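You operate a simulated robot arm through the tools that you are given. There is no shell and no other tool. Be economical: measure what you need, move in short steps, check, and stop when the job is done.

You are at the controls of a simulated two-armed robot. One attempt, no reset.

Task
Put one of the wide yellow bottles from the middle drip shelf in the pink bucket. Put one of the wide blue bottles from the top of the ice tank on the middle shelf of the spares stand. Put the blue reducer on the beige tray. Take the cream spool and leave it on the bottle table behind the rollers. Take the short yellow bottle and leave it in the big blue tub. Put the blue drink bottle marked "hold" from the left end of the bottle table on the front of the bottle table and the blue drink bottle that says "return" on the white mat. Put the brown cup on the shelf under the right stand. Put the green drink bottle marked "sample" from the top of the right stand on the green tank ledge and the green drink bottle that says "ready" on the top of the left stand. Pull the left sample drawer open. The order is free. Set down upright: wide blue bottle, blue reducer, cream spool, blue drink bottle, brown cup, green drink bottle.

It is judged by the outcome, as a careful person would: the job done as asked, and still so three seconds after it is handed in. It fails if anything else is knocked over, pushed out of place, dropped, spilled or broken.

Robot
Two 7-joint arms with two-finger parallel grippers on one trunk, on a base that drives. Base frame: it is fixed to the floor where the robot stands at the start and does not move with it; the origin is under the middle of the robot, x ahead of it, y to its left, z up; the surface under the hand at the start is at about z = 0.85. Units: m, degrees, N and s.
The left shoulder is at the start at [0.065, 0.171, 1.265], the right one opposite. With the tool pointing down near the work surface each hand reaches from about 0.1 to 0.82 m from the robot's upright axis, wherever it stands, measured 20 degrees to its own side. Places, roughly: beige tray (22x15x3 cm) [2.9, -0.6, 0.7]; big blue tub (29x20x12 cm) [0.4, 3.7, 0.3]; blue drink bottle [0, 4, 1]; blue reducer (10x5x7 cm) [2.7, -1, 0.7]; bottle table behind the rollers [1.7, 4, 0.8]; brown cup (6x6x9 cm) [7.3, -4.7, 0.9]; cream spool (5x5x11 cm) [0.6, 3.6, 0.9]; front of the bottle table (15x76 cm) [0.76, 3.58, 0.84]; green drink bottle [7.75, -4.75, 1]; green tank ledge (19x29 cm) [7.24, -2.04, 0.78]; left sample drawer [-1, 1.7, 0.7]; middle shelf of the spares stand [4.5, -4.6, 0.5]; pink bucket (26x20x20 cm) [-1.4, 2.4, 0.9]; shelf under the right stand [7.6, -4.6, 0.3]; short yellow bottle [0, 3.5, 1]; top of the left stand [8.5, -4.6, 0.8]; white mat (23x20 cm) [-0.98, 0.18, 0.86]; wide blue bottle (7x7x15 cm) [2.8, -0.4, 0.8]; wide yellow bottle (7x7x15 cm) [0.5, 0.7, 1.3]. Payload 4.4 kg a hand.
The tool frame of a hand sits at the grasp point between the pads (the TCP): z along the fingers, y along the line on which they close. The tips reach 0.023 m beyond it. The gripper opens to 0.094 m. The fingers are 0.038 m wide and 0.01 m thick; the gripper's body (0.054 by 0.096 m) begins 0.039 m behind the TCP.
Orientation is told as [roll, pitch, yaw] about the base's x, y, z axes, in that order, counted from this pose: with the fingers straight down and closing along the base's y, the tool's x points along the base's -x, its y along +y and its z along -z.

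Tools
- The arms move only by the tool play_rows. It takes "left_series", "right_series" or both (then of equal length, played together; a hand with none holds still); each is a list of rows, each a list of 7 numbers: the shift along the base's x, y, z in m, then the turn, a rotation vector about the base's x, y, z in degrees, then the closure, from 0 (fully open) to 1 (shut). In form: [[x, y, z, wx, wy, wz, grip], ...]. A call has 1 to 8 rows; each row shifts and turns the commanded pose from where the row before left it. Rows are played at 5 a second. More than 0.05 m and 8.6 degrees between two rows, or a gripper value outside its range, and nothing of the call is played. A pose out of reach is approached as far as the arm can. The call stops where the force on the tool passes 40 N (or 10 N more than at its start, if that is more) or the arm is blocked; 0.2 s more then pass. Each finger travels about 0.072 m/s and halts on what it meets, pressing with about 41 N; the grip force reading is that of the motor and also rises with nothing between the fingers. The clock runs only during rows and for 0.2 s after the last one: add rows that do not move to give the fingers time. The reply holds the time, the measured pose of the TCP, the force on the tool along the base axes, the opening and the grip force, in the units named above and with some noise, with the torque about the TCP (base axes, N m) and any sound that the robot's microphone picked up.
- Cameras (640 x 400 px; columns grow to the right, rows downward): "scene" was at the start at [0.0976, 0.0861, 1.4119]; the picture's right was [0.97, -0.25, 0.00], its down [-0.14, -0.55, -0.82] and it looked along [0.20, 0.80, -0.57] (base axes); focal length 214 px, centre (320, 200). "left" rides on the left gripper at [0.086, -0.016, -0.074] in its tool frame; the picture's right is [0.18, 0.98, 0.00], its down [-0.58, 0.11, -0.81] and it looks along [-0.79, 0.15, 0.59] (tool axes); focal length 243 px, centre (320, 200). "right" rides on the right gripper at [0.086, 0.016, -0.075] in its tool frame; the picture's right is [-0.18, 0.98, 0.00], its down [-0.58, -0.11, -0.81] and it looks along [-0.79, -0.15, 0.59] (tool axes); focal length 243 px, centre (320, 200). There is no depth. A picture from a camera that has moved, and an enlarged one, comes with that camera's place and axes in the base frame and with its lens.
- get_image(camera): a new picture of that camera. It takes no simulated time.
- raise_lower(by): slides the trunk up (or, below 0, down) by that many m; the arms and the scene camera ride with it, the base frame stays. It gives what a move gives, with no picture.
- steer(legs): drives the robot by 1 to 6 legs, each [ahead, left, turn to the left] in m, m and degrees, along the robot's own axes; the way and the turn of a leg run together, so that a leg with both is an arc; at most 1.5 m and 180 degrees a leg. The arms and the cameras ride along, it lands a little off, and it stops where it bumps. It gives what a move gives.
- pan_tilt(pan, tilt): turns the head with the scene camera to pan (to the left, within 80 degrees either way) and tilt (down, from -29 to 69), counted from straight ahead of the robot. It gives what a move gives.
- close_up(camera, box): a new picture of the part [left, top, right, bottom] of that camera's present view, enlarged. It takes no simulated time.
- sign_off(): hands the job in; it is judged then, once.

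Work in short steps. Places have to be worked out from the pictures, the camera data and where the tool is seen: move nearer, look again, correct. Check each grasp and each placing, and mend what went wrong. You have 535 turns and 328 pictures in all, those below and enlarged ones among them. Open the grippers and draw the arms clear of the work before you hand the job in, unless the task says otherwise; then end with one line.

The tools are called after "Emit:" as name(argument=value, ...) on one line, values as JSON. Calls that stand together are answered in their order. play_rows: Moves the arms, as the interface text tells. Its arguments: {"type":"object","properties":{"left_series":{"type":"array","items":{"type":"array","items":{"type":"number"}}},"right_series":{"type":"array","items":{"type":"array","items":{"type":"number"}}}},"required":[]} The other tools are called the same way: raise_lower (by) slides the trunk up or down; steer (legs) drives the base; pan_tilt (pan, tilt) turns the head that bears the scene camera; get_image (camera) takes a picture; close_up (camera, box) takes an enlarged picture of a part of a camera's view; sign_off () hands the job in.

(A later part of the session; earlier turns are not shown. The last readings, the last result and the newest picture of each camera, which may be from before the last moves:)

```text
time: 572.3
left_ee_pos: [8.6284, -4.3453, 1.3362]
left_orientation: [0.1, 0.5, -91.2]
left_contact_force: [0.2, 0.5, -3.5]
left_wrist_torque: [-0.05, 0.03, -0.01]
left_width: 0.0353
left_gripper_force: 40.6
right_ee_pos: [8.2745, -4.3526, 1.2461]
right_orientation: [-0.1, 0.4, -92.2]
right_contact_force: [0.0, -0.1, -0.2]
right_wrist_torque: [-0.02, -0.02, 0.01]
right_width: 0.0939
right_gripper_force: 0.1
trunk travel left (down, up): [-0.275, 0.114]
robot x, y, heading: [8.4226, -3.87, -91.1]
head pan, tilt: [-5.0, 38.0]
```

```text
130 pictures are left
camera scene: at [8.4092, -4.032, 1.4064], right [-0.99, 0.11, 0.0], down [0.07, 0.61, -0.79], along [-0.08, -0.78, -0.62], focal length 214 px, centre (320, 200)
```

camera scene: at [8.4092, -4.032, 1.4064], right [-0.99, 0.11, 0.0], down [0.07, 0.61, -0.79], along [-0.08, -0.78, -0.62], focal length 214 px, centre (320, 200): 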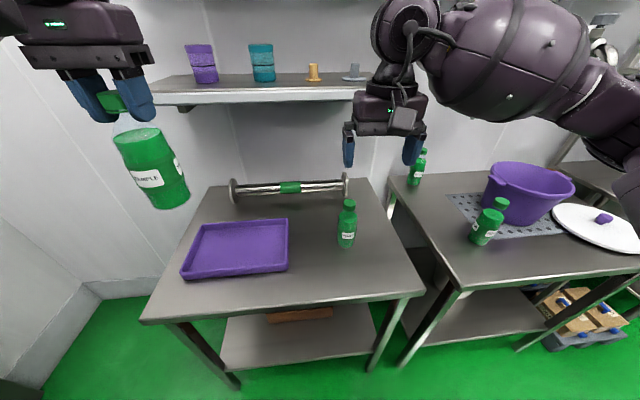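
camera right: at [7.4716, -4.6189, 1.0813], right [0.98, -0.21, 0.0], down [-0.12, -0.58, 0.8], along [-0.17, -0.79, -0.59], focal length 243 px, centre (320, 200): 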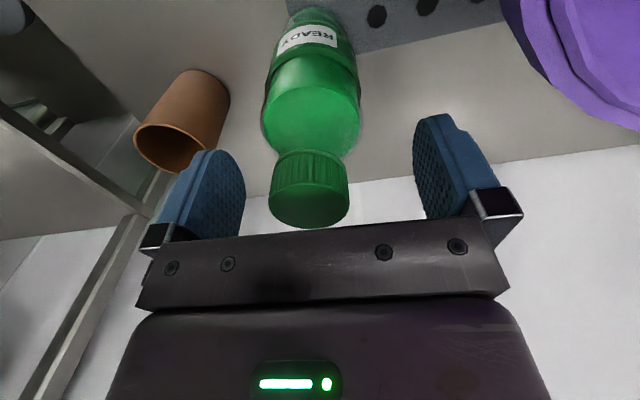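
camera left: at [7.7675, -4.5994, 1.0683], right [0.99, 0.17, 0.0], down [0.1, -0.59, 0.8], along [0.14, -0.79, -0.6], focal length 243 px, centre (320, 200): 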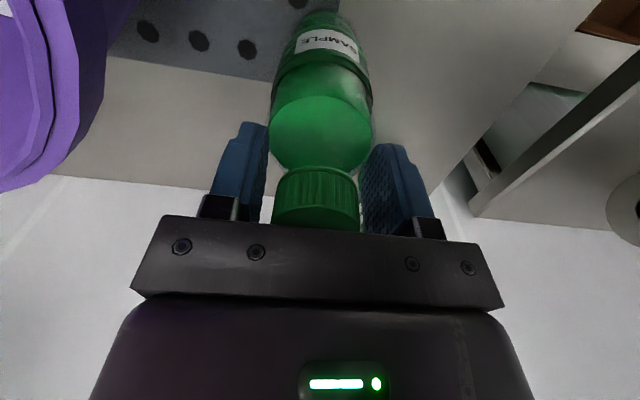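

READY stands on the left stand. Now take SAMPLE to the green tank ledge: back off, turn around and look.

Emit:
steer(legs=[[-0.55, 0, 0], [0, 0, -90], [0.6, 0, 0], [0, 0, -90]])

Emit:
pan_tilt(pan=15, tilt=22)

Emit:
get_image(camera="scene")

```text
time: 586.2
left_ee_pos: [7.6096, -2.8303, 1.3359]
left_orientation: [0.1, 0.4, 89.6]
left_contact_force: [0.6, -0.2, -3.6]
left_wrist_torque: [0.01, 0.03, 0.02]
left_width: 0.0349
left_gripper_force: 40.9
right_ee_pos: [7.9633, -2.8188, 1.2472]
right_orientation: [-0.1, 0.3, 88.5]
right_contact_force: [0.2, 0.0, -0.1]
right_wrist_torque: [0.02, -0.01, 0.02]
right_width: 0.094
right_gripper_force: 0.0
trunk travel left (down, up): [-0.275, 0.114]
robot x, y, heading: [7.8212, -3.3045, 89.6]
head pan, tilt: [-5.0, 38.0]
```

```text
time: 587.0
left_ee_pos: [7.6096, -2.8299, 1.3365]
left_orientation: [-0.1, 0.6, 89.5]
left_contact_force: [0.2, -0.6, -2.9]
left_wrist_torque: [-0.04, 0.02, 0.02]
left_width: 0.0347
left_gripper_force: 40.7
right_ee_pos: [7.9631, -2.8182, 1.2466]
right_orientation: [-0.1, 0.3, 88.5]
right_contact_force: [-0.1, 0.7, 0.7]
right_wrist_torque: [-0.01, 0.0, 0.02]
right_width: 0.094
right_gripper_force: 0.1
trunk travel left (down, up): [-0.275, 0.114]
robot x, y, heading: [7.8227, -3.2993, 89.5]
head pan, tilt: [15.0, 22.0]
```

```text
129 pictures are left
camera scene: at [7.8, -3.1363, 1.4314], right [0.97, 0.25, 0.0], down [0.09, -0.36, -0.93], along [-0.23, 0.9, -0.38], focal length 214 px, centre (320, 200)
```

scene: 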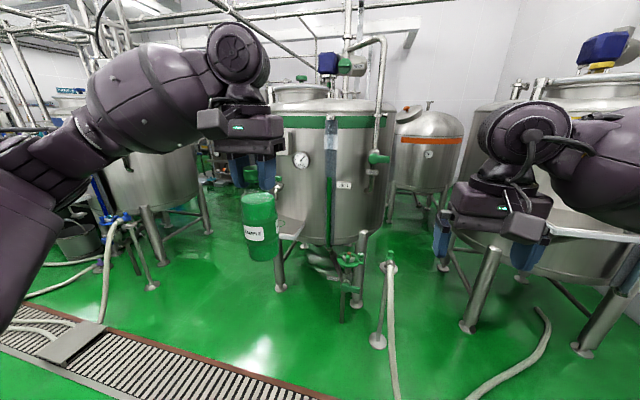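

Strafe left to x≈7.15 for a view of the ledge.

Emit:
steer(legs=[[0, 0.6, 0]])

Emit:
pan_tilt(pan=0, tilt=28)

Emit:
get_image(camera="scene")

```text
time: 592.6
left_ee_pos: [7.0132, -2.8351, 1.3352]
left_orientation: [0.0, 0.4, 90.5]
left_contact_force: [-0.4, 0.6, -3.7]
left_wrist_torque: [0.0, 0.02, 0.02]
left_width: 0.0351
left_gripper_force: 41.1
right_ee_pos: [7.3671, -2.8169, 1.2455]
right_orientation: [-0.1, 0.4, 89.5]
right_contact_force: [0.1, 0.1, -0.1]
right_wrist_torque: [0.0, 0.03, 0.01]
right_width: 0.0939
right_gripper_force: 0.1
trunk travel left (down, up): [-0.275, 0.114]
robot x, y, heading: [7.238, -3.304, 90.6]
head pan, tilt: [15.0, 22.0]
```

```text
time: 593.4
left_ee_pos: [7.0152, -2.8361, 1.335]
left_orientation: [-0.1, 0.6, 90.4]
left_contact_force: [-0.5, 0.0, -4.2]
left_wrist_torque: [-0.01, 0.01, 0.01]
left_width: 0.0353
left_gripper_force: 40.7
right_ee_pos: [7.3662, -2.8169, 1.246]
right_orientation: [0.0, 0.3, 89.6]
right_contact_force: [-1.2, -0.2, 1.1]
right_wrist_torque: [0.01, 0.05, 0.01]
right_width: 0.094
right_gripper_force: 0.0
trunk travel left (down, up): [-0.275, 0.114]
robot x, y, heading: [7.2348, -3.3022, 90.7]
head pan, tilt: [0.0, 28.0]
```

```text
128 pictures are left
camera scene: at [7.2336, -3.1357, 1.4218], right [1.0, 0.01, 0.0], down [0.01, -0.47, -0.88], along [-0.01, 0.88, -0.47], focal length 214 px, centre (320, 200)
```

scene: 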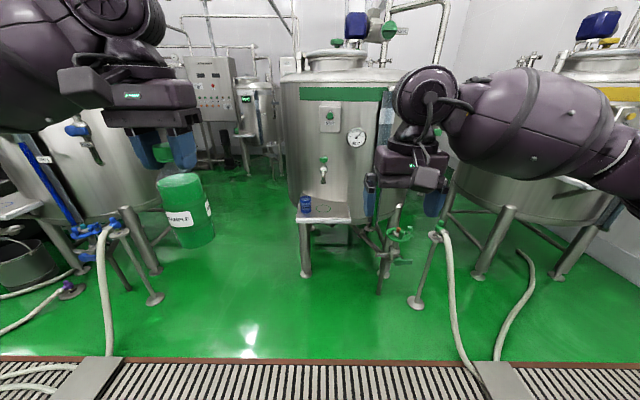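

Emit:
close_up(camera="scene", box=[260, 120, 400, 240])

```text
3.33 times, centred on (330, 180) of scene
camera zoom: at [7.2336, -3.1357, 1.4218], right [1.0, 0.01, 0.0], down [0.01, -0.47, -0.88], along [-0.01, 0.88, -0.47], focal length 715 px, centre (287, 267)
```

zoom: 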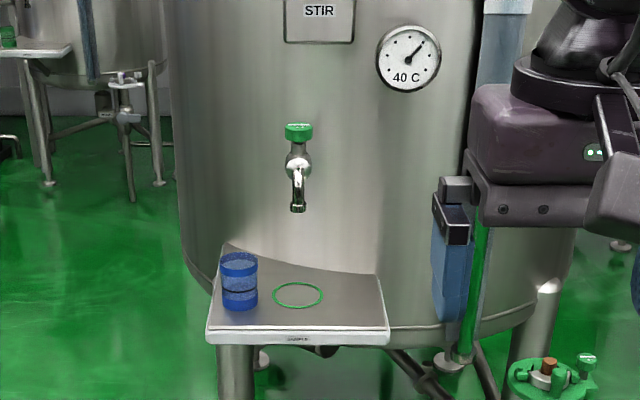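

Ledge: x 7.10–7.39, y −2.17…−1.95, blue can at left, a tap overhead at x≈7.24. I'll set SAMPLE right of the tap at (7.33,−2.10). Approach.

Emit:
play_rows(right_series=[[0.02, -0.03, 0, 0, 0, 0, 0], [0.02, -0.03, 0, 0, 0, 0, 0], [0.02, -0.03, 0, 0, 0, 0, 0], [0, -0.02, 0, 0, 0, 0, 0]])

Emit:
steer(legs=[[0, -0.25, -0.6], [0.3, 0, 0], [0.22, 0, 0]])

Emit:
pan_tilt(pan=15, tilt=38)

Emit:
get_image(camera="scene")

```text
time: 594.4
left_ee_pos: [7.0121, -2.8364, 1.3368]
left_orientation: [0.0, 0.5, 90.6]
left_contact_force: [-0.4, 0.2, -3.7]
left_wrist_torque: [-0.02, 0.02, -0.01]
left_width: 0.0351
left_gripper_force: 40.7
right_ee_pos: [7.4256, -2.9268, 1.2457]
right_orientation: [-0.1, 0.4, 89.5]
right_contact_force: [-0.2, 0.0, -0.4]
right_wrist_torque: [0.04, 0.0, 0.0]
right_width: 0.0938
right_gripper_force: 0.0
trunk travel left (down, up): [-0.275, 0.114]
robot x, y, heading: [7.2321, -3.3055, 90.5]
head pan, tilt: [0.0, 28.0]
```

```text
time: 600.1
left_ee_pos: [7.2717, -2.3165, 1.3358]
left_orientation: [-0.1, 0.7, 89.4]
left_contact_force: [0.0, 0.9, -3.5]
left_wrist_torque: [-0.05, -0.01, 0.02]
left_width: 0.0348
left_gripper_force: 40.6
right_ee_pos: [7.6821, -2.4165, 1.244]
right_orientation: [0.0, 0.2, 88.4]
right_contact_force: [-0.4, 0.2, -0.1]
right_wrist_torque: [-0.01, 0.04, 0.04]
right_width: 0.0939
right_gripper_force: 0.1
trunk travel left (down, up): [-0.275, 0.114]
robot x, y, heading: [7.4828, -2.7896, 89.2]
head pan, tilt: [0.0, 28.0]
```

```text
time: 600.9
left_ee_pos: [7.2725, -2.3186, 1.3365]
left_orientation: [0.0, 0.5, 89.4]
left_contact_force: [0.4, -0.3, -3.1]
left_wrist_torque: [0.02, 0.0, -0.01]
left_width: 0.035
left_gripper_force: 40.8
right_ee_pos: [7.6829, -2.4182, 1.2447]
right_orientation: [-0.1, 0.3, 88.4]
right_contact_force: [-1.0, -0.2, 0.2]
right_wrist_torque: [0.05, 0.02, -0.04]
right_width: 0.0942
right_gripper_force: 0.1
trunk travel left (down, up): [-0.275, 0.114]
robot x, y, heading: [7.4848, -2.7877, 89.3]
head pan, tilt: [15.0, 38.0]
```

```text
126 pictures are left
camera scene: at [7.4649, -2.6303, 1.4064], right [0.97, 0.25, 0.0], down [0.15, -0.6, -0.79], along [-0.2, 0.76, -0.62], focal length 214 px, centre (320, 200)
```

scene: 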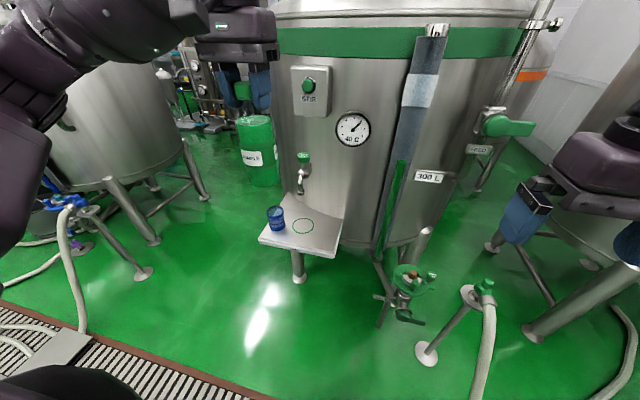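

Move over (7.335,−2.11) and lower.

Emit:
play_rows(left_series=[[0.025, 0.035, 0, 0, 0, 0, 1], [0.02, 0.04, 0, 0, 0, 0, 1], [0.017, 0.045, 0, 0, 0, 0, 1], [0, 0.045, 0, 0, 0, 0, 1], [0, 0.043, 0, 0, 0, 0, 1], [0, 0, -0.048, 0, 0, 0, 1], [0, 0, -0.048, 0, 0, 0, 1], [0, 0, -0.048, 0, 0, 0, 1]])

Emit:
play_rows(left_series=[[0, 0, -0.048, 0, 0, 0, 1], [0, 0, -0.048, 0, 0, 0, 1], [0, 0, -0.048, 0, 0, 0, 1], [0, 0, -0.04, 0, 0, 0, 1], [0, 0, 0, 0, 0, 0, 1]])

Emit:
close_up(camera="scene", box=[220, 120, 400, 270])

Emit:
get_image(camera="left")

```text
time: 602.7
left_ee_pos: [7.3327, -2.106, 1.1879]
left_orientation: [0.0, 0.5, 89.3]
left_contact_force: [-0.3, 0.2, -2.8]
left_wrist_torque: [-0.01, 0.02, 0.0]
left_width: 0.0347
left_gripper_force: 40.9
right_ee_pos: [7.6819, -2.4164, 1.2445]
right_orientation: [-0.1, 0.4, 88.4]
right_contact_force: [-0.1, 0.5, 0.7]
right_wrist_torque: [0.0, -0.02, 0.0]
right_width: 0.0939
right_gripper_force: 0.1
trunk travel left (down, up): [-0.275, 0.114]
robot x, y, heading: [7.4881, -2.7931, 89.7]
head pan, tilt: [15.0, 38.0]
```

```text
time: 603.9
left_ee_pos: [7.3343, -2.1096, 1.0089]
left_orientation: [0.0, 0.4, 89.4]
left_contact_force: [-0.2, -0.3, -3.3]
left_wrist_torque: [0.0, 0.01, -0.02]
left_width: 0.0348
left_gripper_force: 41.5
right_ee_pos: [7.6821, -2.418, 1.2444]
right_orientation: [-0.2, 0.2, 88.3]
right_contact_force: [-0.1, -0.1, -0.3]
right_wrist_torque: [0.02, -0.01, -0.01]
right_width: 0.0939
right_gripper_force: 0.1
trunk travel left (down, up): [-0.275, 0.114]
robot x, y, heading: [7.484, -2.7942, 89.6]
head pan, tilt: [15.0, 38.0]
```

```text
2.67 times, centred on (310, 195) of scene
camera zoom: at [7.4648, -2.6303, 1.4064], right [0.97, 0.25, 0.0], down [0.15, -0.6, -0.79], along [-0.2, 0.76, -0.62], focal length 572 px, centre (347, 213)
```

zoom: 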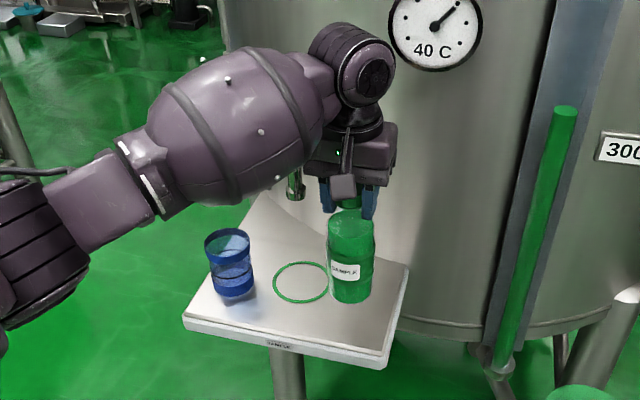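

```text
124 pictures are left
camera left: at [7.3491, -2.1947, 1.0843], right [-0.98, -0.17, 0.0], down [-0.1, 0.59, 0.8], along [-0.14, 0.79, -0.6], focal length 243 px, centre (320, 200)
```

left: 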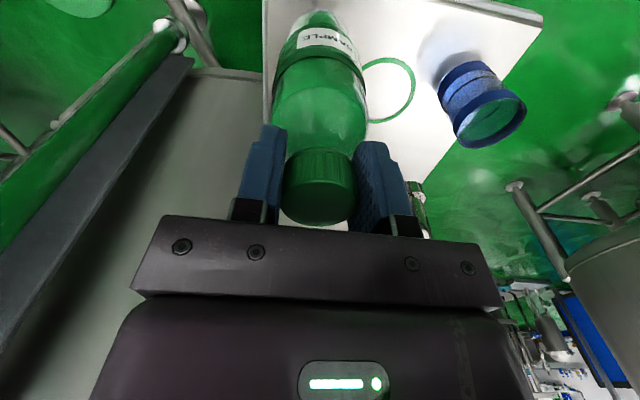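

Emit:
play_rows(left_series=[[-0.004, 0.002, -0.02, 0, 0, 0, 1], [0, 0, -0.015, 0, 0, 0, 1], [0, 0, -0.006, 0, 0, 0, 1], [0, 0, -0.004, 0, 0, 0, 1], [0, 0, 0, 0, 0, 0, 1]])

Emit:
close_up(camera="scene", box=[240, 150, 380, 270])

```text
time: 605.1
left_ee_pos: [7.3306, -2.1074, 0.9638]
left_orientation: [0.0, 0.5, 89.5]
left_contact_force: [-0.3, -0.3, -3.4]
left_wrist_torque: [0.0, -0.02, 0.0]
left_width: 0.0348
left_gripper_force: 41.5
right_ee_pos: [7.6815, -2.4173, 1.2454]
right_orientation: [-0.1, 0.4, 88.3]
right_contact_force: [-0.2, 0.1, 0.1]
right_wrist_torque: [-0.03, 0.02, 0.01]
right_width: 0.0941
right_gripper_force: 0.2
trunk travel left (down, up): [-0.275, 0.114]
robot x, y, heading: [7.4848, -2.7917, 89.8]
head pan, tilt: [15.0, 38.0]
```

```text
3.33 times, centred on (310, 210) of scene
camera zoom: at [7.4647, -2.6299, 1.4063], right [0.97, 0.25, 0.0], down [0.15, -0.6, -0.79], along [-0.2, 0.76, -0.62], focal length 715 px, centre (353, 167)
```

zoom: 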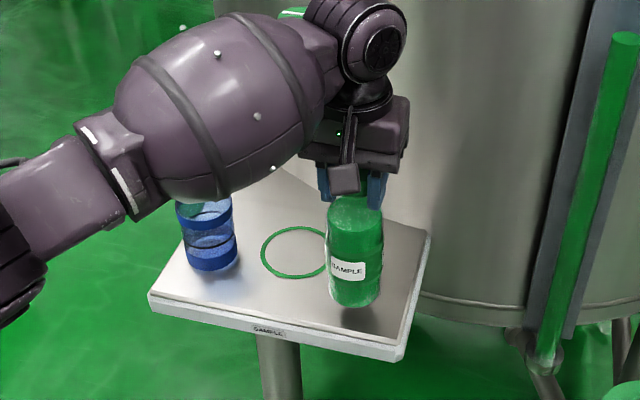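

Emit:
play_rows(left_series=[[0, 0, -0.004, 0, 0, 0, 1], [0, 0, -0.004, 0, 0, 0, 1], [0, 0, -0.003, 0, 0, 0, 1], [0, 0, -0.002, 0, 0, 0, 1], [0, 0, 0, 0, 0, 0, 1]])

Emit:
close_up(camera="scene", box=[240, 150, 380, 270])

```text
time: 606.3
left_ee_pos: [7.3299, -2.1096, 0.9497]
left_orientation: [0.0, 0.7, 89.3]
left_contact_force: [-0.1, -0.1, -3.3]
left_wrist_torque: [-0.01, -0.01, 0.0]
left_width: 0.0351
left_gripper_force: 41.2
right_ee_pos: [7.6832, -2.4179, 1.2459]
right_orientation: [-0.1, 0.2, 88.5]
right_contact_force: [0.3, 0.4, 0.6]
right_wrist_torque: [-0.01, -0.02, -0.01]
right_width: 0.0939
right_gripper_force: 0.0
trunk travel left (down, up): [-0.275, 0.114]
robot x, y, heading: [7.4859, -2.7902, 89.2]
head pan, tilt: [15.0, 38.0]
```

```text
3.33 times, centred on (310, 210) of scene
camera zoom: at [7.4648, -2.6299, 1.4063], right [0.97, 0.25, 0.0], down [0.15, -0.6, -0.79], along [-0.2, 0.76, -0.62], focal length 715 px, centre (353, 167)
```

zoom: 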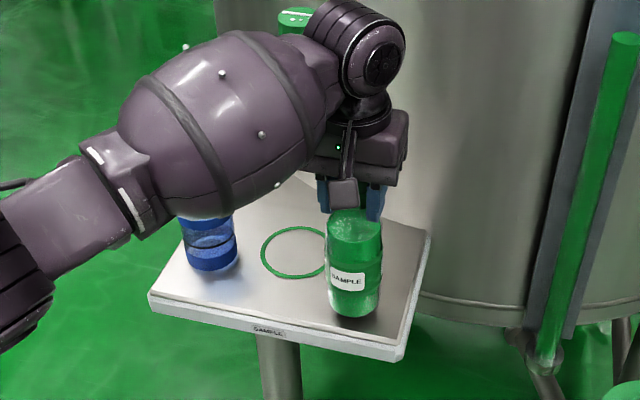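

Emit:
play_rows(left_series=[[0, 0, -0.004, 0, 0, 0, 1], [0, 0, -0.003, 0, 0, 0, 1], [0, 0, -0.003, 0, 0, 0, 1], [0, 0, -0.002, 0, 0, 0, 1], [0, 0, 0, 0, 0, 0, 1]])

```text
time: 607.5
left_ee_pos: [7.3318, -2.107, 0.9394]
left_orientation: [0.0, 0.6, 89.4]
left_contact_force: [-0.5, -0.5, -2.8]
left_wrist_torque: [0.01, -0.03, 0.02]
left_width: 0.035
left_gripper_force: 40.8
right_ee_pos: [7.6839, -2.4176, 1.2456]
right_orientation: [-0.1, 0.3, 88.4]
right_contact_force: [0.1, 0.3, -0.3]
right_wrist_torque: [0.0, -0.02, 0.01]
right_width: 0.0937
right_gripper_force: 0.1
trunk travel left (down, up): [-0.275, 0.114]
robot x, y, heading: [7.4872, -2.7867, 89.6]
head pan, tilt: [15.0, 38.0]
```

Emit:
play_rows(left_series=[[0, 0, -0.004, 0, 0, 0, 1], [0, 0, -0.003, 0, 0, 0, 1], [0, 0, -0.003, 0, 0, 0, 1], [0, 0, -0.002, 0, 0, 0, 1], [0, 0, 0, 0, 0, 0, 1]])

Emit:
close_up(camera="scene", box=[240, 150, 380, 270])

```text
time: 608.3
left_ee_pos: [7.3309, -2.1047, 0.9369]
left_orientation: [-0.2, -0.3, 89.4]
left_contact_force: [-1.1, -6.2, 20.5]
left_wrist_torque: [-0.82, 0.45, 0.15]
left_width: 0.0352
left_gripper_force: 41.4
right_ee_pos: [7.6829, -2.419, 1.2454]
right_orientation: [-0.1, 0.2, 88.4]
right_contact_force: [0.3, 0.0, -0.1]
right_wrist_torque: [-0.02, -0.04, -0.04]
right_width: 0.0942
right_gripper_force: 0.1
trunk travel left (down, up): [-0.275, 0.114]
robot x, y, heading: [7.4863, -2.7914, 89.4]
head pan, tilt: [15.0, 38.0]
stopped in row 4 (left hand): the force on the tool passed its limit at 43 N (the readings are from after the stop); the commanded pose is now the measured one
```

```text
3.33 times, centred on (310, 210) of scene
camera zoom: at [7.465, -2.6314, 1.4064], right [0.97, 0.25, 0.0], down [0.15, -0.6, -0.79], along [-0.2, 0.76, -0.61], focal length 715 px, centre (353, 167)
```

zoom: 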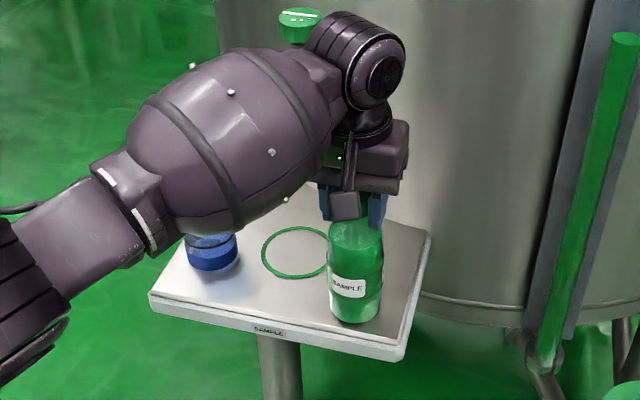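

Contact. Relax up 4 mm, release and lift.

Emit:
play_rows(left_series=[[0, 0, 0.004, 0, 0, 0, 1], [0, 0, 0, 0, 0, 0, 0.6], [0, 0, 0, 0, 0, 0, 0], [0, 0, 0, 0, 0, 0, 0], [0, 0, 0.03, 0, 0, 0, 0], [0, 0, 0.045, 0, 0, 0, 0], [0, 0, 0.045, 0, 0, 0, 0], [0, 0, 0.045, 0, 0, 0, 0]])

Emit:
play_rows(left_series=[[0, 0, 0.045, 0, 0, 0, 0], [0, -0.03, 0.035, 0, 0, 0, 0], [0, -0.045, 0, 0, 0, 0, 0], [0, -0.045, 0, 0, 0, 0, 0], [0, -0.045, 0, 0, 0, 0, 0]])

Emit:
close_up(camera="scene", box=[220, 120, 400, 270])

```text
time: 610.1
left_ee_pos: [7.3302, -2.1095, 1.1015]
left_orientation: [-0.1, 0.0, 89.5]
left_contact_force: [0.1, 0.1, -0.1]
left_wrist_torque: [0.01, -0.01, -0.01]
left_width: 0.0941
left_gripper_force: 0.0
right_ee_pos: [7.6835, -2.418, 1.2444]
right_orientation: [-0.1, 0.2, 88.4]
right_contact_force: [-0.2, -0.8, 0.0]
right_wrist_torque: [0.0, 0.01, 0.0]
right_width: 0.0939
right_gripper_force: 0.0
trunk travel left (down, up): [-0.275, 0.114]
robot x, y, heading: [7.4868, -2.7912, 89.7]
head pan, tilt: [15.0, 38.0]
```

```text
time: 611.3
left_ee_pos: [7.3306, -2.2759, 1.1851]
left_orientation: [-0.1, 0.0, 89.5]
left_contact_force: [-0.6, -0.5, 0.3]
left_wrist_torque: [0.03, 0.01, 0.03]
left_width: 0.0941
left_gripper_force: 0.0
right_ee_pos: [7.6812, -2.418, 1.2453]
right_orientation: [0.0, 0.3, 88.4]
right_contact_force: [-0.4, -0.5, 0.0]
right_wrist_torque: [0.0, -0.01, 0.0]
right_width: 0.094
right_gripper_force: 0.1
trunk travel left (down, up): [-0.275, 0.114]
robot x, y, heading: [7.4849, -2.7943, 89.5]
head pan, tilt: [15.0, 38.0]
```

```text
2.67 times, centred on (310, 195) of scene
camera zoom: at [7.4644, -2.6308, 1.4064], right [0.97, 0.25, 0.0], down [0.15, -0.6, -0.79], along [-0.2, 0.76, -0.62], focal length 572 px, centre (347, 213)
```

zoom: 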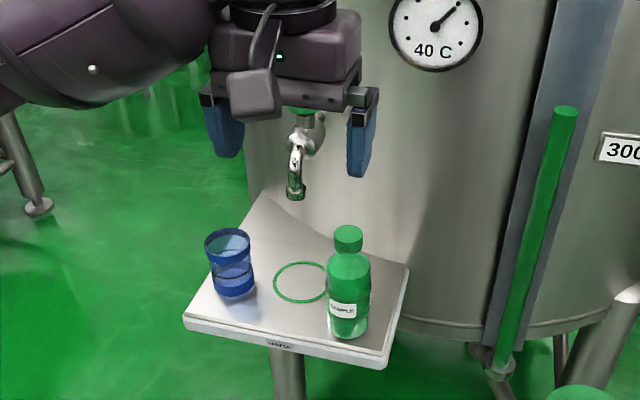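

SAMPLE stands on the ledge. Last job: brown cup. Back off, turn round, go to the right stand.

Emit:
steer(legs=[[-0.5, 0, 0], [0, 0, 90], [0, 0, 89.8], [0, 0.1, 0], [0.35, 0, 0]])

Emit:
pan_tilt(pan=-15, tilt=35)

Emit:
get_image(camera="scene")

```text
time: 624.9
left_ee_pos: [7.7152, -4.1571, 1.1831]
left_orientation: [-0.2, 0.0, -91.8]
left_contact_force: [0.4, -1.2, -0.4]
left_wrist_torque: [-0.02, 0.0, -0.01]
left_width: 0.0939
left_gripper_force: 0.1
right_ee_pos: [7.3662, -4.0078, 1.2445]
right_orientation: [-0.2, 0.3, -92.7]
right_contact_force: [0.5, -0.6, -0.5]
right_wrist_torque: [-0.01, -0.01, 0.0]
right_width: 0.094
right_gripper_force: 0.1
trunk travel left (down, up): [-0.275, 0.114]
robot x, y, heading: [7.5671, -3.6391, -91.8]
head pan, tilt: [15.0, 38.0]
```

```text
time: 625.8
left_ee_pos: [7.714, -4.1582, 1.184]
left_orientation: [-0.1, 0.0, -91.7]
left_contact_force: [0.1, -1.2, -0.1]
left_wrist_torque: [0.01, 0.08, 0.02]
left_width: 0.0939
left_gripper_force: 0.1
right_ee_pos: [7.3648, -4.0069, 1.2455]
right_orientation: [-0.1, 0.3, -92.7]
right_contact_force: [1.0, 0.0, 0.2]
right_wrist_torque: [0.03, 0.0, 0.02]
right_width: 0.0939
right_gripper_force: 0.1
trunk travel left (down, up): [-0.275, 0.114]
robot x, y, heading: [7.5663, -3.6414, -91.8]
head pan, tilt: [-15.0, 35.0]
```

```text
119 pictures are left
camera scene: at [7.5418, -3.7985, 1.4109], right [-0.96, 0.28, 0.0], down [0.16, 0.55, -0.82], along [-0.23, -0.79, -0.57], focal length 214 px, centre (320, 200)
```

scene: 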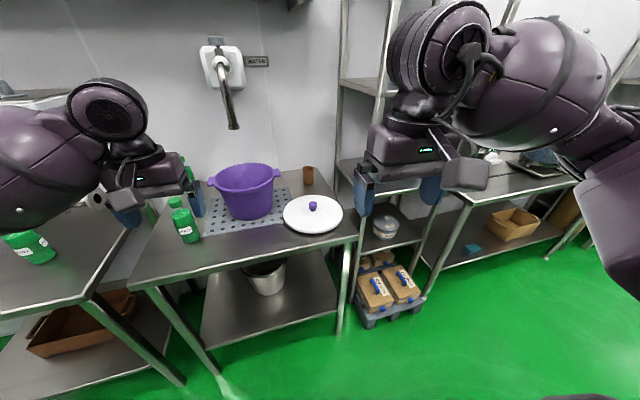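

Stand shelf z≈0.29, bucket at (7.63,−4.55), free spot right of it at ≈(7.41,−4.42). Tilt the right hand 35° and go above the cup.

Emit:
steer(legs=[[0.25, 0, 1.5]])

Emit:
play_rows(right_series=[[0, -0.04, 0, -7, 0, 0, 0], [0, -0.04, 0, -7, 0, 0, 0], [0, -0.04, 0, -7, 0, 0, 0], [0, -0.04, 0, -7, 0, 0, 0], [0, -0.04, 0, -7, 0, 0, 0], [0, -0.045, 0, 0, 0, 0, 0], [0, -0.045, 0, 0, 0, 0, 0], [0, -0.045, 0, 0, 0, 0, 0]])

Emit:
get_image(camera="right")

Emit:
get_image(camera="scene")

```text
time: 627.6
left_ee_pos: [7.725, -4.4031, 1.184]
left_orientation: [-0.1, 0.0, -90.2]
left_contact_force: [-1.1, 0.3, -0.8]
left_wrist_torque: [0.02, -0.02, 0.0]
left_width: 0.0941
left_gripper_force: 0.2
right_ee_pos: [7.371, -4.2615, 1.2463]
right_orientation: [-0.1, 0.3, -91.2]
right_contact_force: [0.2, -1.0, -0.5]
right_wrist_torque: [0.0, -0.03, 0.01]
right_width: 0.0941
right_gripper_force: 0.1
trunk travel left (down, up): [-0.275, 0.114]
robot x, y, heading: [7.5663, -3.887, -90.0]
head pan, tilt: [-15.0, 35.0]
```

```text
time: 629.4
left_ee_pos: [7.7252, -4.4038, 1.1835]
left_orientation: [-0.1, 0.1, -90.2]
left_contact_force: [-0.5, 0.0, 0.3]
left_wrist_torque: [0.01, 0.01, -0.02]
left_width: 0.0938
left_gripper_force: 0.0
right_ee_pos: [7.3716, -4.5952, 1.2446]
right_orientation: [0.7, -34.7, -91.6]
right_contact_force: [0.1, -0.1, -0.3]
right_wrist_torque: [-0.03, 0.02, 0.01]
right_width: 0.0939
right_gripper_force: 0.0
trunk travel left (down, up): [-0.275, 0.114]
robot x, y, heading: [7.569, -3.8862, -90.1]
head pan, tilt: [-15.0, 35.0]
```

```text
118 pictures are left
camera right: at [7.3903, -4.4826, 1.2559], right [0.98, -0.17, 0.11], down [-0.12, -0.02, 0.99], along [-0.17, -0.99, -0.04], focal length 243 px, centre (320, 200)
```

right: 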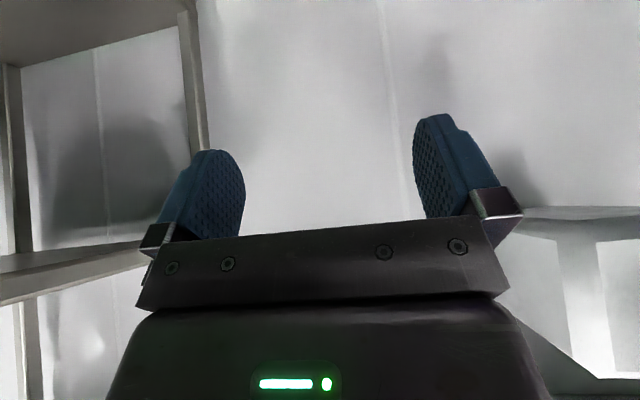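

```text
117 pictures are left
camera scene: at [7.5426, -4.0494, 1.4107], right [-0.97, 0.26, 0.0], down [0.15, 0.55, -0.82], along [-0.21, -0.79, -0.57], focal length 214 px, centre (320, 200)
```

scene: 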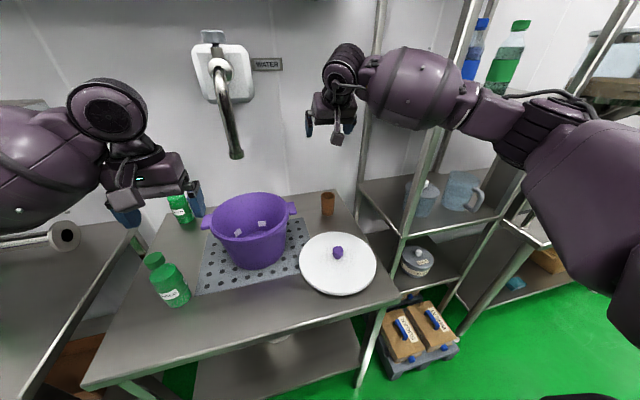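

Cup ≈(7.33,−4.735). Move above and behind it and lower.

Emit:
play_rows(right_series=[[-0.02, -0.03, -0.03, 0, 0, 0, 0], [-0.02, -0.03, -0.03, 0, 0, 0, 0], [0, 0, -0.045, 0, 0, 0, 0], [0, 0, -0.045, 0, 0, 0, 0], [0, 0, -0.045, 0, 0, 0, 0], [0, 0, -0.04, 0, 0, 0, 0]])

Emit:
get_image(camera="right")

Emit:
close_up(camera="scene", box=[260, 130, 420, 290])

```text
time: 630.8
left_ee_pos: [7.7241, -4.4035, 1.1832]
left_orientation: [-0.1, 0.0, -90.2]
left_contact_force: [-0.7, 1.3, -0.1]
left_wrist_torque: [-0.02, 0.0, 0.01]
left_width: 0.094
left_gripper_force: 0.2
right_ee_pos: [7.3327, -4.6567, 1.0071]
right_orientation: [0.6, -34.7, -91.5]
right_contact_force: [0.3, 0.8, 0.5]
right_wrist_torque: [0.03, 0.01, 0.01]
right_width: 0.0939
right_gripper_force: 0.1
trunk travel left (down, up): [-0.275, 0.114]
robot x, y, heading: [7.5662, -3.8868, -90.0]
head pan, tilt: [-15.0, 35.0]
```

```text
116 pictures are left
camera right: at [7.3515, -4.5428, 1.0203], right [0.98, -0.17, 0.11], down [-0.12, -0.02, 0.99], along [-0.17, -0.99, -0.04], focal length 243 px, centre (320, 200)
```

right: 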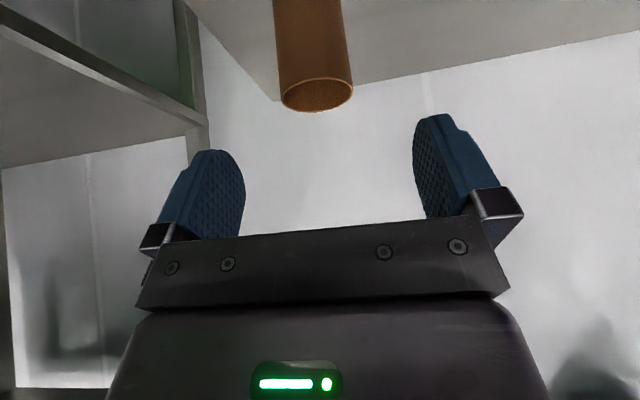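

```text
2.50 times, centred on (340, 210) of scene
camera zoom: at [7.5418, -4.0486, 1.4108], right [-0.97, 0.26, 0.0], down [0.15, 0.55, -0.82], along [-0.21, -0.79, -0.57], focal length 536 px, centre (270, 175)
```

zoom: 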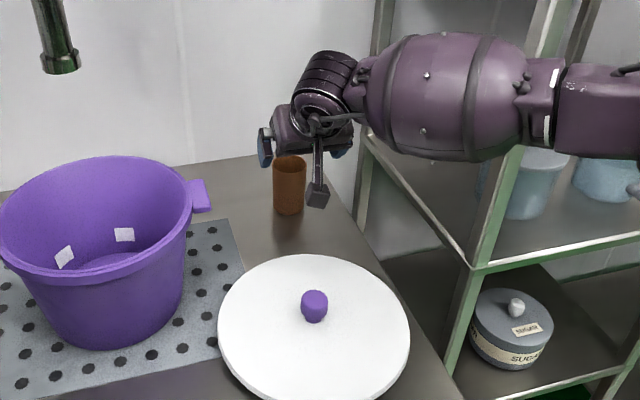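

The forearm would come low over the rack items on the right. Raise, shift the base left 0.2 so the arm reaches straighter.

Emit:
play_rows(right_series=[[0, 0, 0.045, 0, 0, 0, 0], [0, 0, 0.045, 0, 0, 0, 0], [0, 0.02, 0.045, 0, 0, 0, 0], [0, 0.03, 0.03, 0, 0, 0, 0]])

Emit:
steer(legs=[[0, 0.2, 0], [0.05, 0, 0]])

Emit:
play_rows(right_series=[[-0.048, 0, 0, 0, 0, 0, 0], [-0.048, 0, 0, 0, 0, 0, 0], [-0.048, 0, 0, 0, 0, 0, 0], [-0.045, -0.01, 0, 0, 0, 0, 0], [-0.01, -0.03, -0.02, 0, 0, 0, 0]])

Emit:
get_image(camera="scene")

```text
time: 631.8
left_ee_pos: [7.7244, -4.4013, 1.1857]
left_orientation: [0.0, -0.1, -90.2]
left_contact_force: [0.3, -0.7, -0.5]
left_wrist_torque: [-0.03, 0.01, -0.02]
left_width: 0.0942
left_gripper_force: 0.1
right_ee_pos: [7.3323, -4.6064, 1.1743]
right_orientation: [0.6, -34.9, -91.5]
right_contact_force: [-0.8, 0.8, 0.6]
right_wrist_torque: [-0.04, 0.01, -0.02]
right_width: 0.0939
right_gripper_force: 0.1
trunk travel left (down, up): [-0.275, 0.114]
robot x, y, heading: [7.5643, -3.8829, -90.4]
head pan, tilt: [-15.0, 35.0]
```

```text
time: 634.7
left_ee_pos: [7.9275, -4.4532, 1.1819]
left_orientation: [-0.1, 0.1, -89.9]
left_contact_force: [-0.4, -0.6, -0.1]
left_wrist_torque: [0.02, 0.01, 0.01]
left_width: 0.0938
left_gripper_force: 0.1
right_ee_pos: [7.5344, -4.6578, 1.1718]
right_orientation: [0.7, -34.5, -91.2]
right_contact_force: [0.0, -0.8, -0.2]
right_wrist_torque: [-0.04, -0.01, -0.02]
right_width: 0.094
right_gripper_force: 0.0
trunk travel left (down, up): [-0.275, 0.114]
robot x, y, heading: [7.7654, -3.9338, -89.7]
head pan, tilt: [-15.0, 35.0]
```

```text
time: 635.9
left_ee_pos: [7.926, -4.4537, 1.183]
left_orientation: [-0.1, 0.1, -90.0]
left_contact_force: [0.3, -0.5, -0.2]
left_wrist_torque: [0.02, 0.0, -0.04]
left_width: 0.0941
left_gripper_force: 0.0
right_ee_pos: [7.3391, -4.6976, 1.1501]
right_orientation: [0.7, -34.7, -91.3]
right_contact_force: [0.0, 0.3, -0.3]
right_wrist_torque: [0.02, 0.03, -0.02]
right_width: 0.094
right_gripper_force: 0.0
trunk travel left (down, up): [-0.275, 0.114]
robot x, y, heading: [7.766, -3.9377, -89.9]
head pan, tilt: [-15.0, 35.0]
```

```text
114 pictures are left
camera scene: at [7.7427, -4.0994, 1.4105], right [-0.97, 0.26, 0.0], down [0.15, 0.56, -0.82], along [-0.21, -0.79, -0.57], focal length 214 px, centre (320, 200)
```

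scene: 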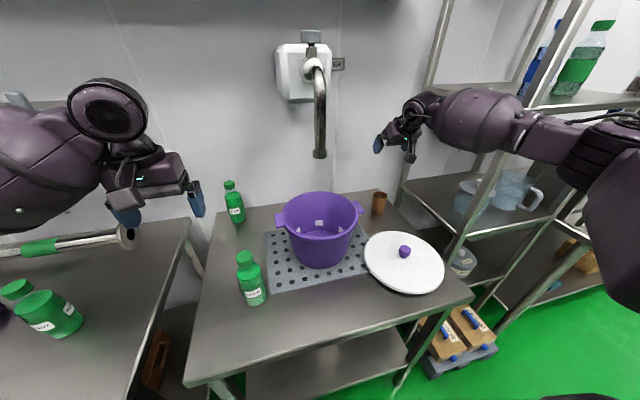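

The forearm actually runs in front of the rack, clear of its items. Line up over the cup and descend.

Emit:
play_rows(right_series=[[-0.007, -0.025, -0.04, 0, 0, 0, 0], [-0.006, -0.02, -0.04, 0, 0, 0, 0], [0, 0, -0.045, 0, 0, 0, 0], [0, 0, 0, 0, 0, 0, 0]])

Emit:
get_image(camera="right")

```text
time: 636.9
left_ee_pos: [7.9263, -4.4507, 1.1852]
left_orientation: [-0.1, -0.2, -90.0]
left_contact_force: [-0.9, -0.5, 0.0]
left_wrist_torque: [-0.03, 0.0, -0.01]
left_width: 0.0943
left_gripper_force: 0.2
right_ee_pos: [7.3247, -4.7434, 1.0304]
right_orientation: [0.8, -34.8, -91.4]
right_contact_force: [1.7, -0.2, 1.2]
right_wrist_torque: [-0.01, 0.0, 0.01]
right_width: 0.0941
right_gripper_force: 0.0
trunk travel left (down, up): [-0.275, 0.114]
robot x, y, heading: [7.7656, -3.9402, -90.1]
head pan, tilt: [-15.0, 35.0]
```

```text
113 pictures are left
camera right: at [7.343, -4.6286, 1.0425], right [0.98, -0.17, 0.12], down [-0.12, -0.02, 0.99], along [-0.16, -0.99, -0.04], focal length 243 px, centre (320, 200)
```

right: 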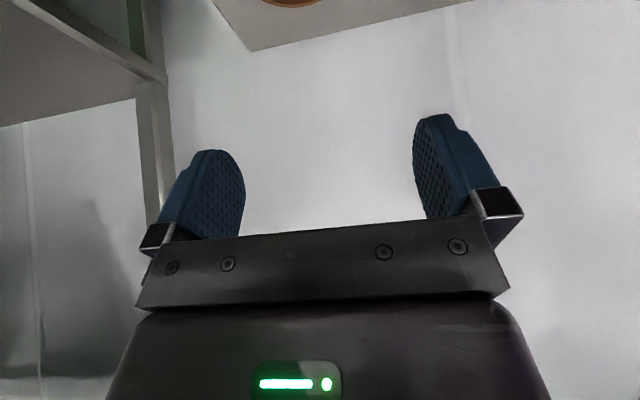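

Emit:
play_rows(right_series=[[-0.006, 0.006, -0.035, 0, 0, 0, 0], [0, 0, -0.04, 0, 0, 0, 0], [0, 0, -0.035, 0, 0, 0, 0], [0, 0, -0.023, 0, 0, 0, 0], [0, 0, 0, 0, 0, 0, 0]])

Emit:
get_image(camera="right")

Emit:
close_up(camera="scene", box=[320, 120, 480, 280])

```text
time: 638.1
left_ee_pos: [7.9267, -4.4493, 1.1863]
left_orientation: [-0.1, -0.2, -90.0]
left_contact_force: [0.0, -0.2, 0.4]
left_wrist_torque: [0.02, -0.02, 0.03]
left_width: 0.0936
left_gripper_force: 0.1
right_ee_pos: [7.315, -4.7353, 0.9114]
right_orientation: [0.8, -35.1, -91.4]
right_contact_force: [0.3, 3.8, 22.7]
right_wrist_torque: [0.78, -0.34, 0.07]
right_width: 0.094
right_gripper_force: 0.1
right hand out of reach, approached as far as the arm can: row 4
trunk travel left (down, up): [-0.275, 0.114]
robot x, y, heading: [7.7642, -3.9355, -89.8]
head pan, tilt: [-15.0, 35.0]
```

```text
112 pictures are left
camera right: at [7.3328, -4.6224, 0.9224], right [0.98, -0.17, 0.12], down [-0.12, -0.01, 0.99], along [-0.17, -0.99, -0.03], focal length 243 px, centre (320, 200)
```

right: 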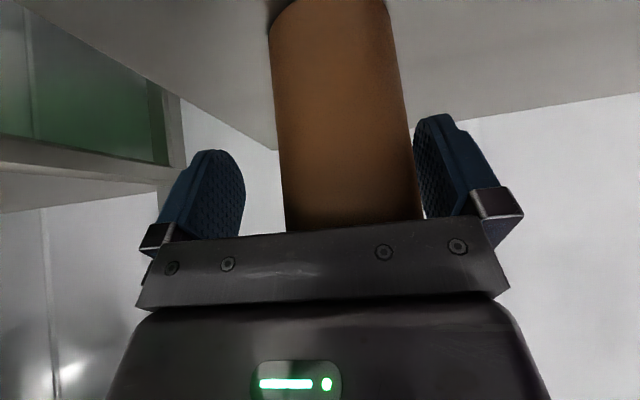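

```text
2.50 times, centred on (400, 200) of scene
camera zoom: at [7.7434, -4.0946, 1.4116], right [-0.97, 0.26, 0.0], down [0.15, 0.55, -0.82], along [-0.21, -0.79, -0.57], focal length 536 px, centre (120, 200)
```

zoom: 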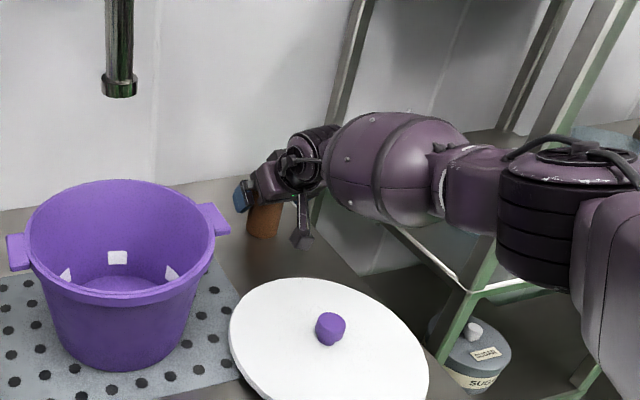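

The palm touches the cup rim. Raise 6 mm, centre by +8 mm x, and close.

Emit:
play_rows(right_series=[[0, 0, 0.008, 0, 0, 0, 0], [0.009, 0, 0, 0, 0, 0, 0], [0, 0, 0, 0, 0, 0, 0.4], [0, 0, 0, 0, 0, 0, 0.7], [0, 0, 0, 0, 0, 0, 1], [0, 0, 0, 0, 0, 0, 1]])

Emit:
get_image(camera="right")

```text
time: 639.5
left_ee_pos: [7.9258, -4.4523, 1.1836]
left_orientation: [-0.1, 0.0, -90.0]
left_contact_force: [-0.3, 0.5, -0.1]
left_wrist_torque: [0.03, 0.0, 0.01]
left_width: 0.0942
left_gripper_force: 0.0
right_ee_pos: [7.324, -4.7356, 0.9138]
right_orientation: [0.6, -34.7, -91.3]
right_contact_force: [-0.1, -0.2, -0.2]
right_wrist_torque: [-0.01, -0.03, 0.0]
right_width: 0.0513
right_gripper_force: 41.2
trunk travel left (down, up): [-0.275, 0.114]
robot x, y, heading: [7.7643, -3.9372, -89.6]
head pan, tilt: [-15.0, 35.0]
```

```text
110 pictures are left
camera right: at [7.3415, -4.6225, 0.9266], right [0.98, -0.17, 0.12], down [-0.12, -0.02, 0.99], along [-0.16, -0.99, -0.04], focal length 243 px, centre (320, 200)
```

right: 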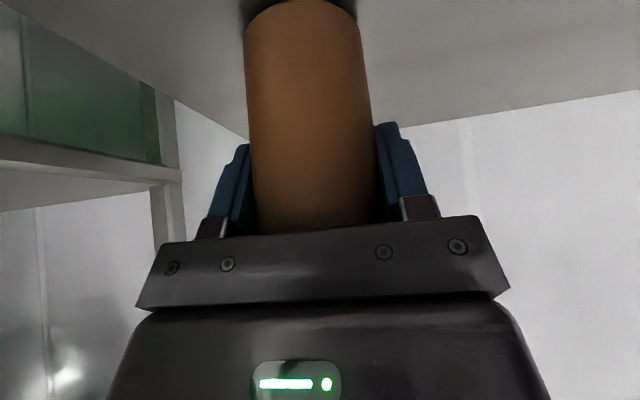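

Gripped (0.051). Lift.

Emit:
play_rows(right_series=[[0, 0, 0.015, 0, 0, 0, 1], [0, 0, 0.03, 0, 0, 0, 1], [0, 0, 0.04, 0, 0, 0, 1], [0, 0, 0.045, 0, 0, 0, 1], [0, 0.01, 0.045, 0, 0, 0, 1], [0, 0.04, 0.02, 0, 0, 0, 1]])

Emit:
get_image(camera="scene")

```text
time: 640.9
left_ee_pos: [7.9238, -4.4505, 1.1853]
left_orientation: [0.0, 0.0, -89.9]
left_contact_force: [0.0, -0.2, 0.5]
left_wrist_torque: [0.0, -0.01, 0.0]
left_width: 0.0939
left_gripper_force: 0.0
right_ee_pos: [7.3242, -4.685, 1.1137]
right_orientation: [0.8, -34.8, -91.4]
right_contact_force: [0.2, 0.0, -0.2]
right_wrist_torque: [-0.03, -0.02, 0.04]
right_width: 0.0508
right_gripper_force: 40.9
trunk travel left (down, up): [-0.275, 0.114]
robot x, y, heading: [7.7655, -3.9367, -89.8]
head pan, tilt: [-15.0, 35.0]
```

```text
109 pictures are left
camera scene: at [7.7412, -4.0957, 1.4112], right [-0.97, 0.26, 0.0], down [0.15, 0.55, -0.82], along [-0.21, -0.79, -0.57], focal length 214 px, centre (320, 200)
```

scene: 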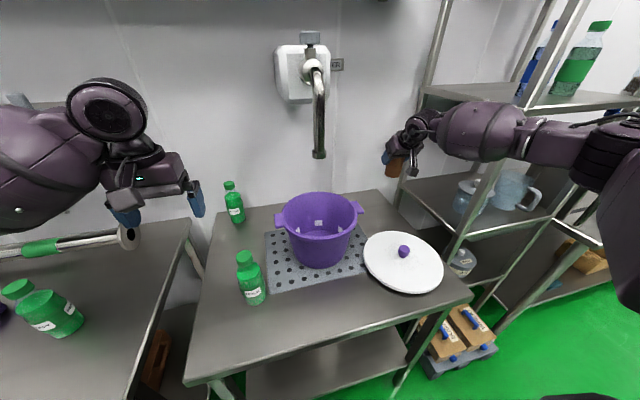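

Cup held. Retract, back away from the stand, and bring the hand in front of the right shoulder.

Emit:
play_rows(right_series=[[0.02, 0.04, 0.01, 0, 0, 0, 1], [0.02, 0.04, 0.01, 0, 0, 0, 1], [0.02, 0.04, 0.01, 0, 0, 0, 1], [0.02, 0.04, 0.01, 0, 0, 0, 1], [0.02, 0.04, 0, 0, 0, 0, 1], [0.02, 0, 0, 0, 0, 0, 1]])

Emit:
steer(legs=[[-0.7, 0, 0], [0, -0.18, 0]])

Emit:
raise_lower(by=-0.25)

Emit:
pan_tilt(pan=-10, tilt=35)

Emit:
get_image(camera="scene")

```text
time: 642.3
left_ee_pos: [7.9274, -4.4532, 1.1831]
left_orientation: [-0.1, 0.0, -90.0]
left_contact_force: [0.4, -0.6, -0.5]
left_wrist_torque: [0.05, 0.01, -0.01]
left_width: 0.0941
left_gripper_force: 0.1
right_ee_pos: [7.4436, -4.4866, 1.1488]
right_orientation: [0.7, -34.7, -91.3]
right_contact_force: [-1.4, 1.2, 0.5]
right_wrist_torque: [0.02, 0.0, 0.01]
right_width: 0.0506
right_gripper_force: 41.3
trunk travel left (down, up): [-0.275, 0.114]
robot x, y, heading: [7.7659, -3.9352, -90.1]
head pan, tilt: [-15.0, 35.0]
```

```text
time: 648.0
left_ee_pos: [7.739, -3.7646, 1.184]
left_orientation: [-0.1, 0.1, -89.8]
left_contact_force: [-0.4, 0.4, -0.6]
left_wrist_torque: [0.0, 0.0, 0.0]
left_width: 0.094
left_gripper_force: 0.1
right_ee_pos: [7.2566, -3.7996, 1.15]
right_orientation: [0.7, -34.7, -90.9]
right_contact_force: [0.2, -0.4, 0.8]
right_wrist_torque: [0.03, 0.02, -0.01]
right_width: 0.0501
right_gripper_force: 41.0
trunk travel left (down, up): [-0.275, 0.114]
robot x, y, heading: [7.5774, -3.2492, -89.8]
head pan, tilt: [-15.0, 35.0]
```

```text
time: 650.6
left_ee_pos: [7.7402, -3.7714, 0.9131]
left_orientation: [0.0, 4.2, -89.7]
left_contact_force: [-0.6, -0.4, 0.1]
left_wrist_torque: [0.0, -0.02, 0.01]
left_width: 0.094
left_gripper_force: 0.0
right_ee_pos: [7.2573, -3.806, 0.7604]
right_orientation: [0.2, -13.8, -90.9]
right_contact_force: [0.2, -0.4, -0.5]
right_wrist_torque: [0.02, 0.0, 0.0]
right_width: 0.0503
right_gripper_force: 40.9
trunk travel left (down, up): [-0.025, 0.364]
robot x, y, heading: [7.5753, -3.2475, -89.7]
head pan, tilt: [-15.0, 35.0]
```

```text
time: 651.2
left_ee_pos: [7.741, -3.7704, 0.9113]
left_orientation: [-0.2, 4.3, -89.7]
left_contact_force: [0.0, -0.1, -0.2]
left_wrist_torque: [-0.02, -0.03, 0.05]
left_width: 0.0936
left_gripper_force: 0.1
right_ee_pos: [7.2558, -3.807, 0.76]
right_orientation: [0.2, -13.6, -90.7]
right_contact_force: [-0.5, 0.7, 0.2]
right_wrist_torque: [-0.02, -0.01, 0.01]
right_width: 0.0505
right_gripper_force: 40.5
trunk travel left (down, up): [-0.025, 0.364]
robot x, y, heading: [7.5778, -3.2497, -89.8]
head pan, tilt: [-10.0, 35.0]
```

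```text
108 pictures are left
camera scene: at [7.5631, -3.6289, 1.1189], right [-0.99, 0.17, 0.0], down [0.1, 0.57, -0.82], along [-0.14, -0.81, -0.57], focal length 214 px, centre (320, 200)
```

scene: 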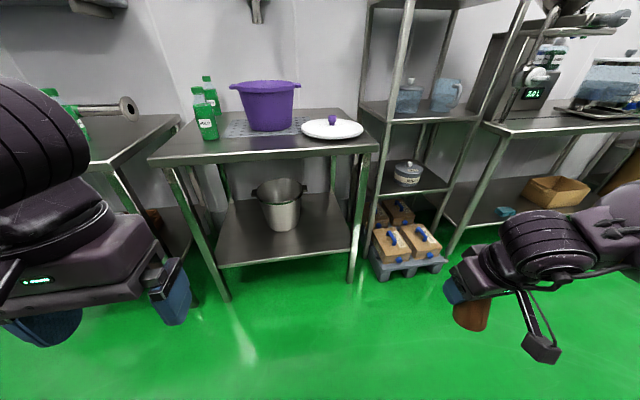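

Trunk is down. Restore the 35° tilt so the cup is upright and bring the hand to x≈7.40, lower and forward.

Emit:
play_rows(right_series=[[0.045, 0, 0, -7, 0, 0, 1], [0.045, 0, 0, -7, 0, 0, 1], [0.045, 0, -0.01, -7, 0, 0, 1], [0, -0.03, -0.035, 0, 0, 0, 1], [0, -0.03, -0.035, 0, 0, 0, 1], [0, -0.03, -0.035, 0, 0, 0, 1], [0, -0.03, -0.035, 0, 0, 0, 1], [0, 0, 0, 0, 0, 0, 1]])

Emit:
get_image(camera="scene")

Emit:
get_image(camera="right")

```text
time: 653.0
left_ee_pos: [7.7395, -3.7722, 0.9118]
left_orientation: [-0.1, 4.3, -89.8]
left_contact_force: [-0.8, 0.8, 0.9]
left_wrist_torque: [-0.01, 0.0, -0.02]
left_width: 0.094
left_gripper_force: 0.1
right_ee_pos: [7.3862, -3.9631, 0.5951]
right_orientation: [0.6, -34.7, -90.9]
right_contact_force: [-0.5, -0.5, -0.3]
right_wrist_torque: [0.01, 0.0, 0.07]
right_width: 0.0505
right_gripper_force: 41.1
right hand out of reach, approached as far as the arm can: row 1, 2, 3
trunk travel left (down, up): [-0.025, 0.364]
robot x, y, heading: [7.5765, -3.2533, -89.6]
head pan, tilt: [-10.0, 35.0]
```

```text
107 pictures are left
camera scene: at [7.5631, -3.6288, 1.119], right [-0.99, 0.17, 0.0], down [0.1, 0.57, -0.82], along [-0.14, -0.81, -0.57], focal length 214 px, centre (320, 200)
```

scene: 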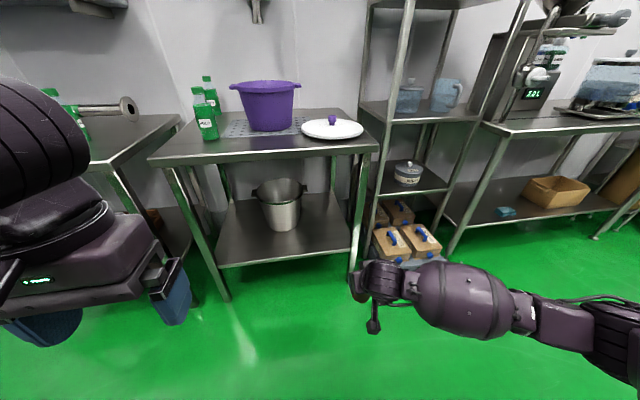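

```text
106 pictures are left
camera right: at [7.4042, -3.8504, 0.6065], right [0.98, -0.16, 0.11], down [-0.12, -0.02, 0.99], along [-0.16, -0.99, -0.04], focal length 243 px, centre (320, 200)
```

right: 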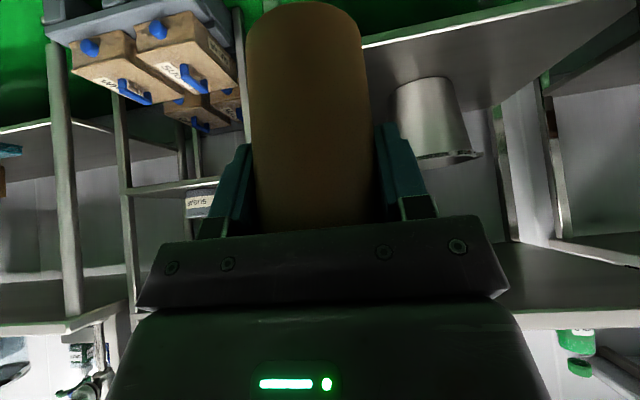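

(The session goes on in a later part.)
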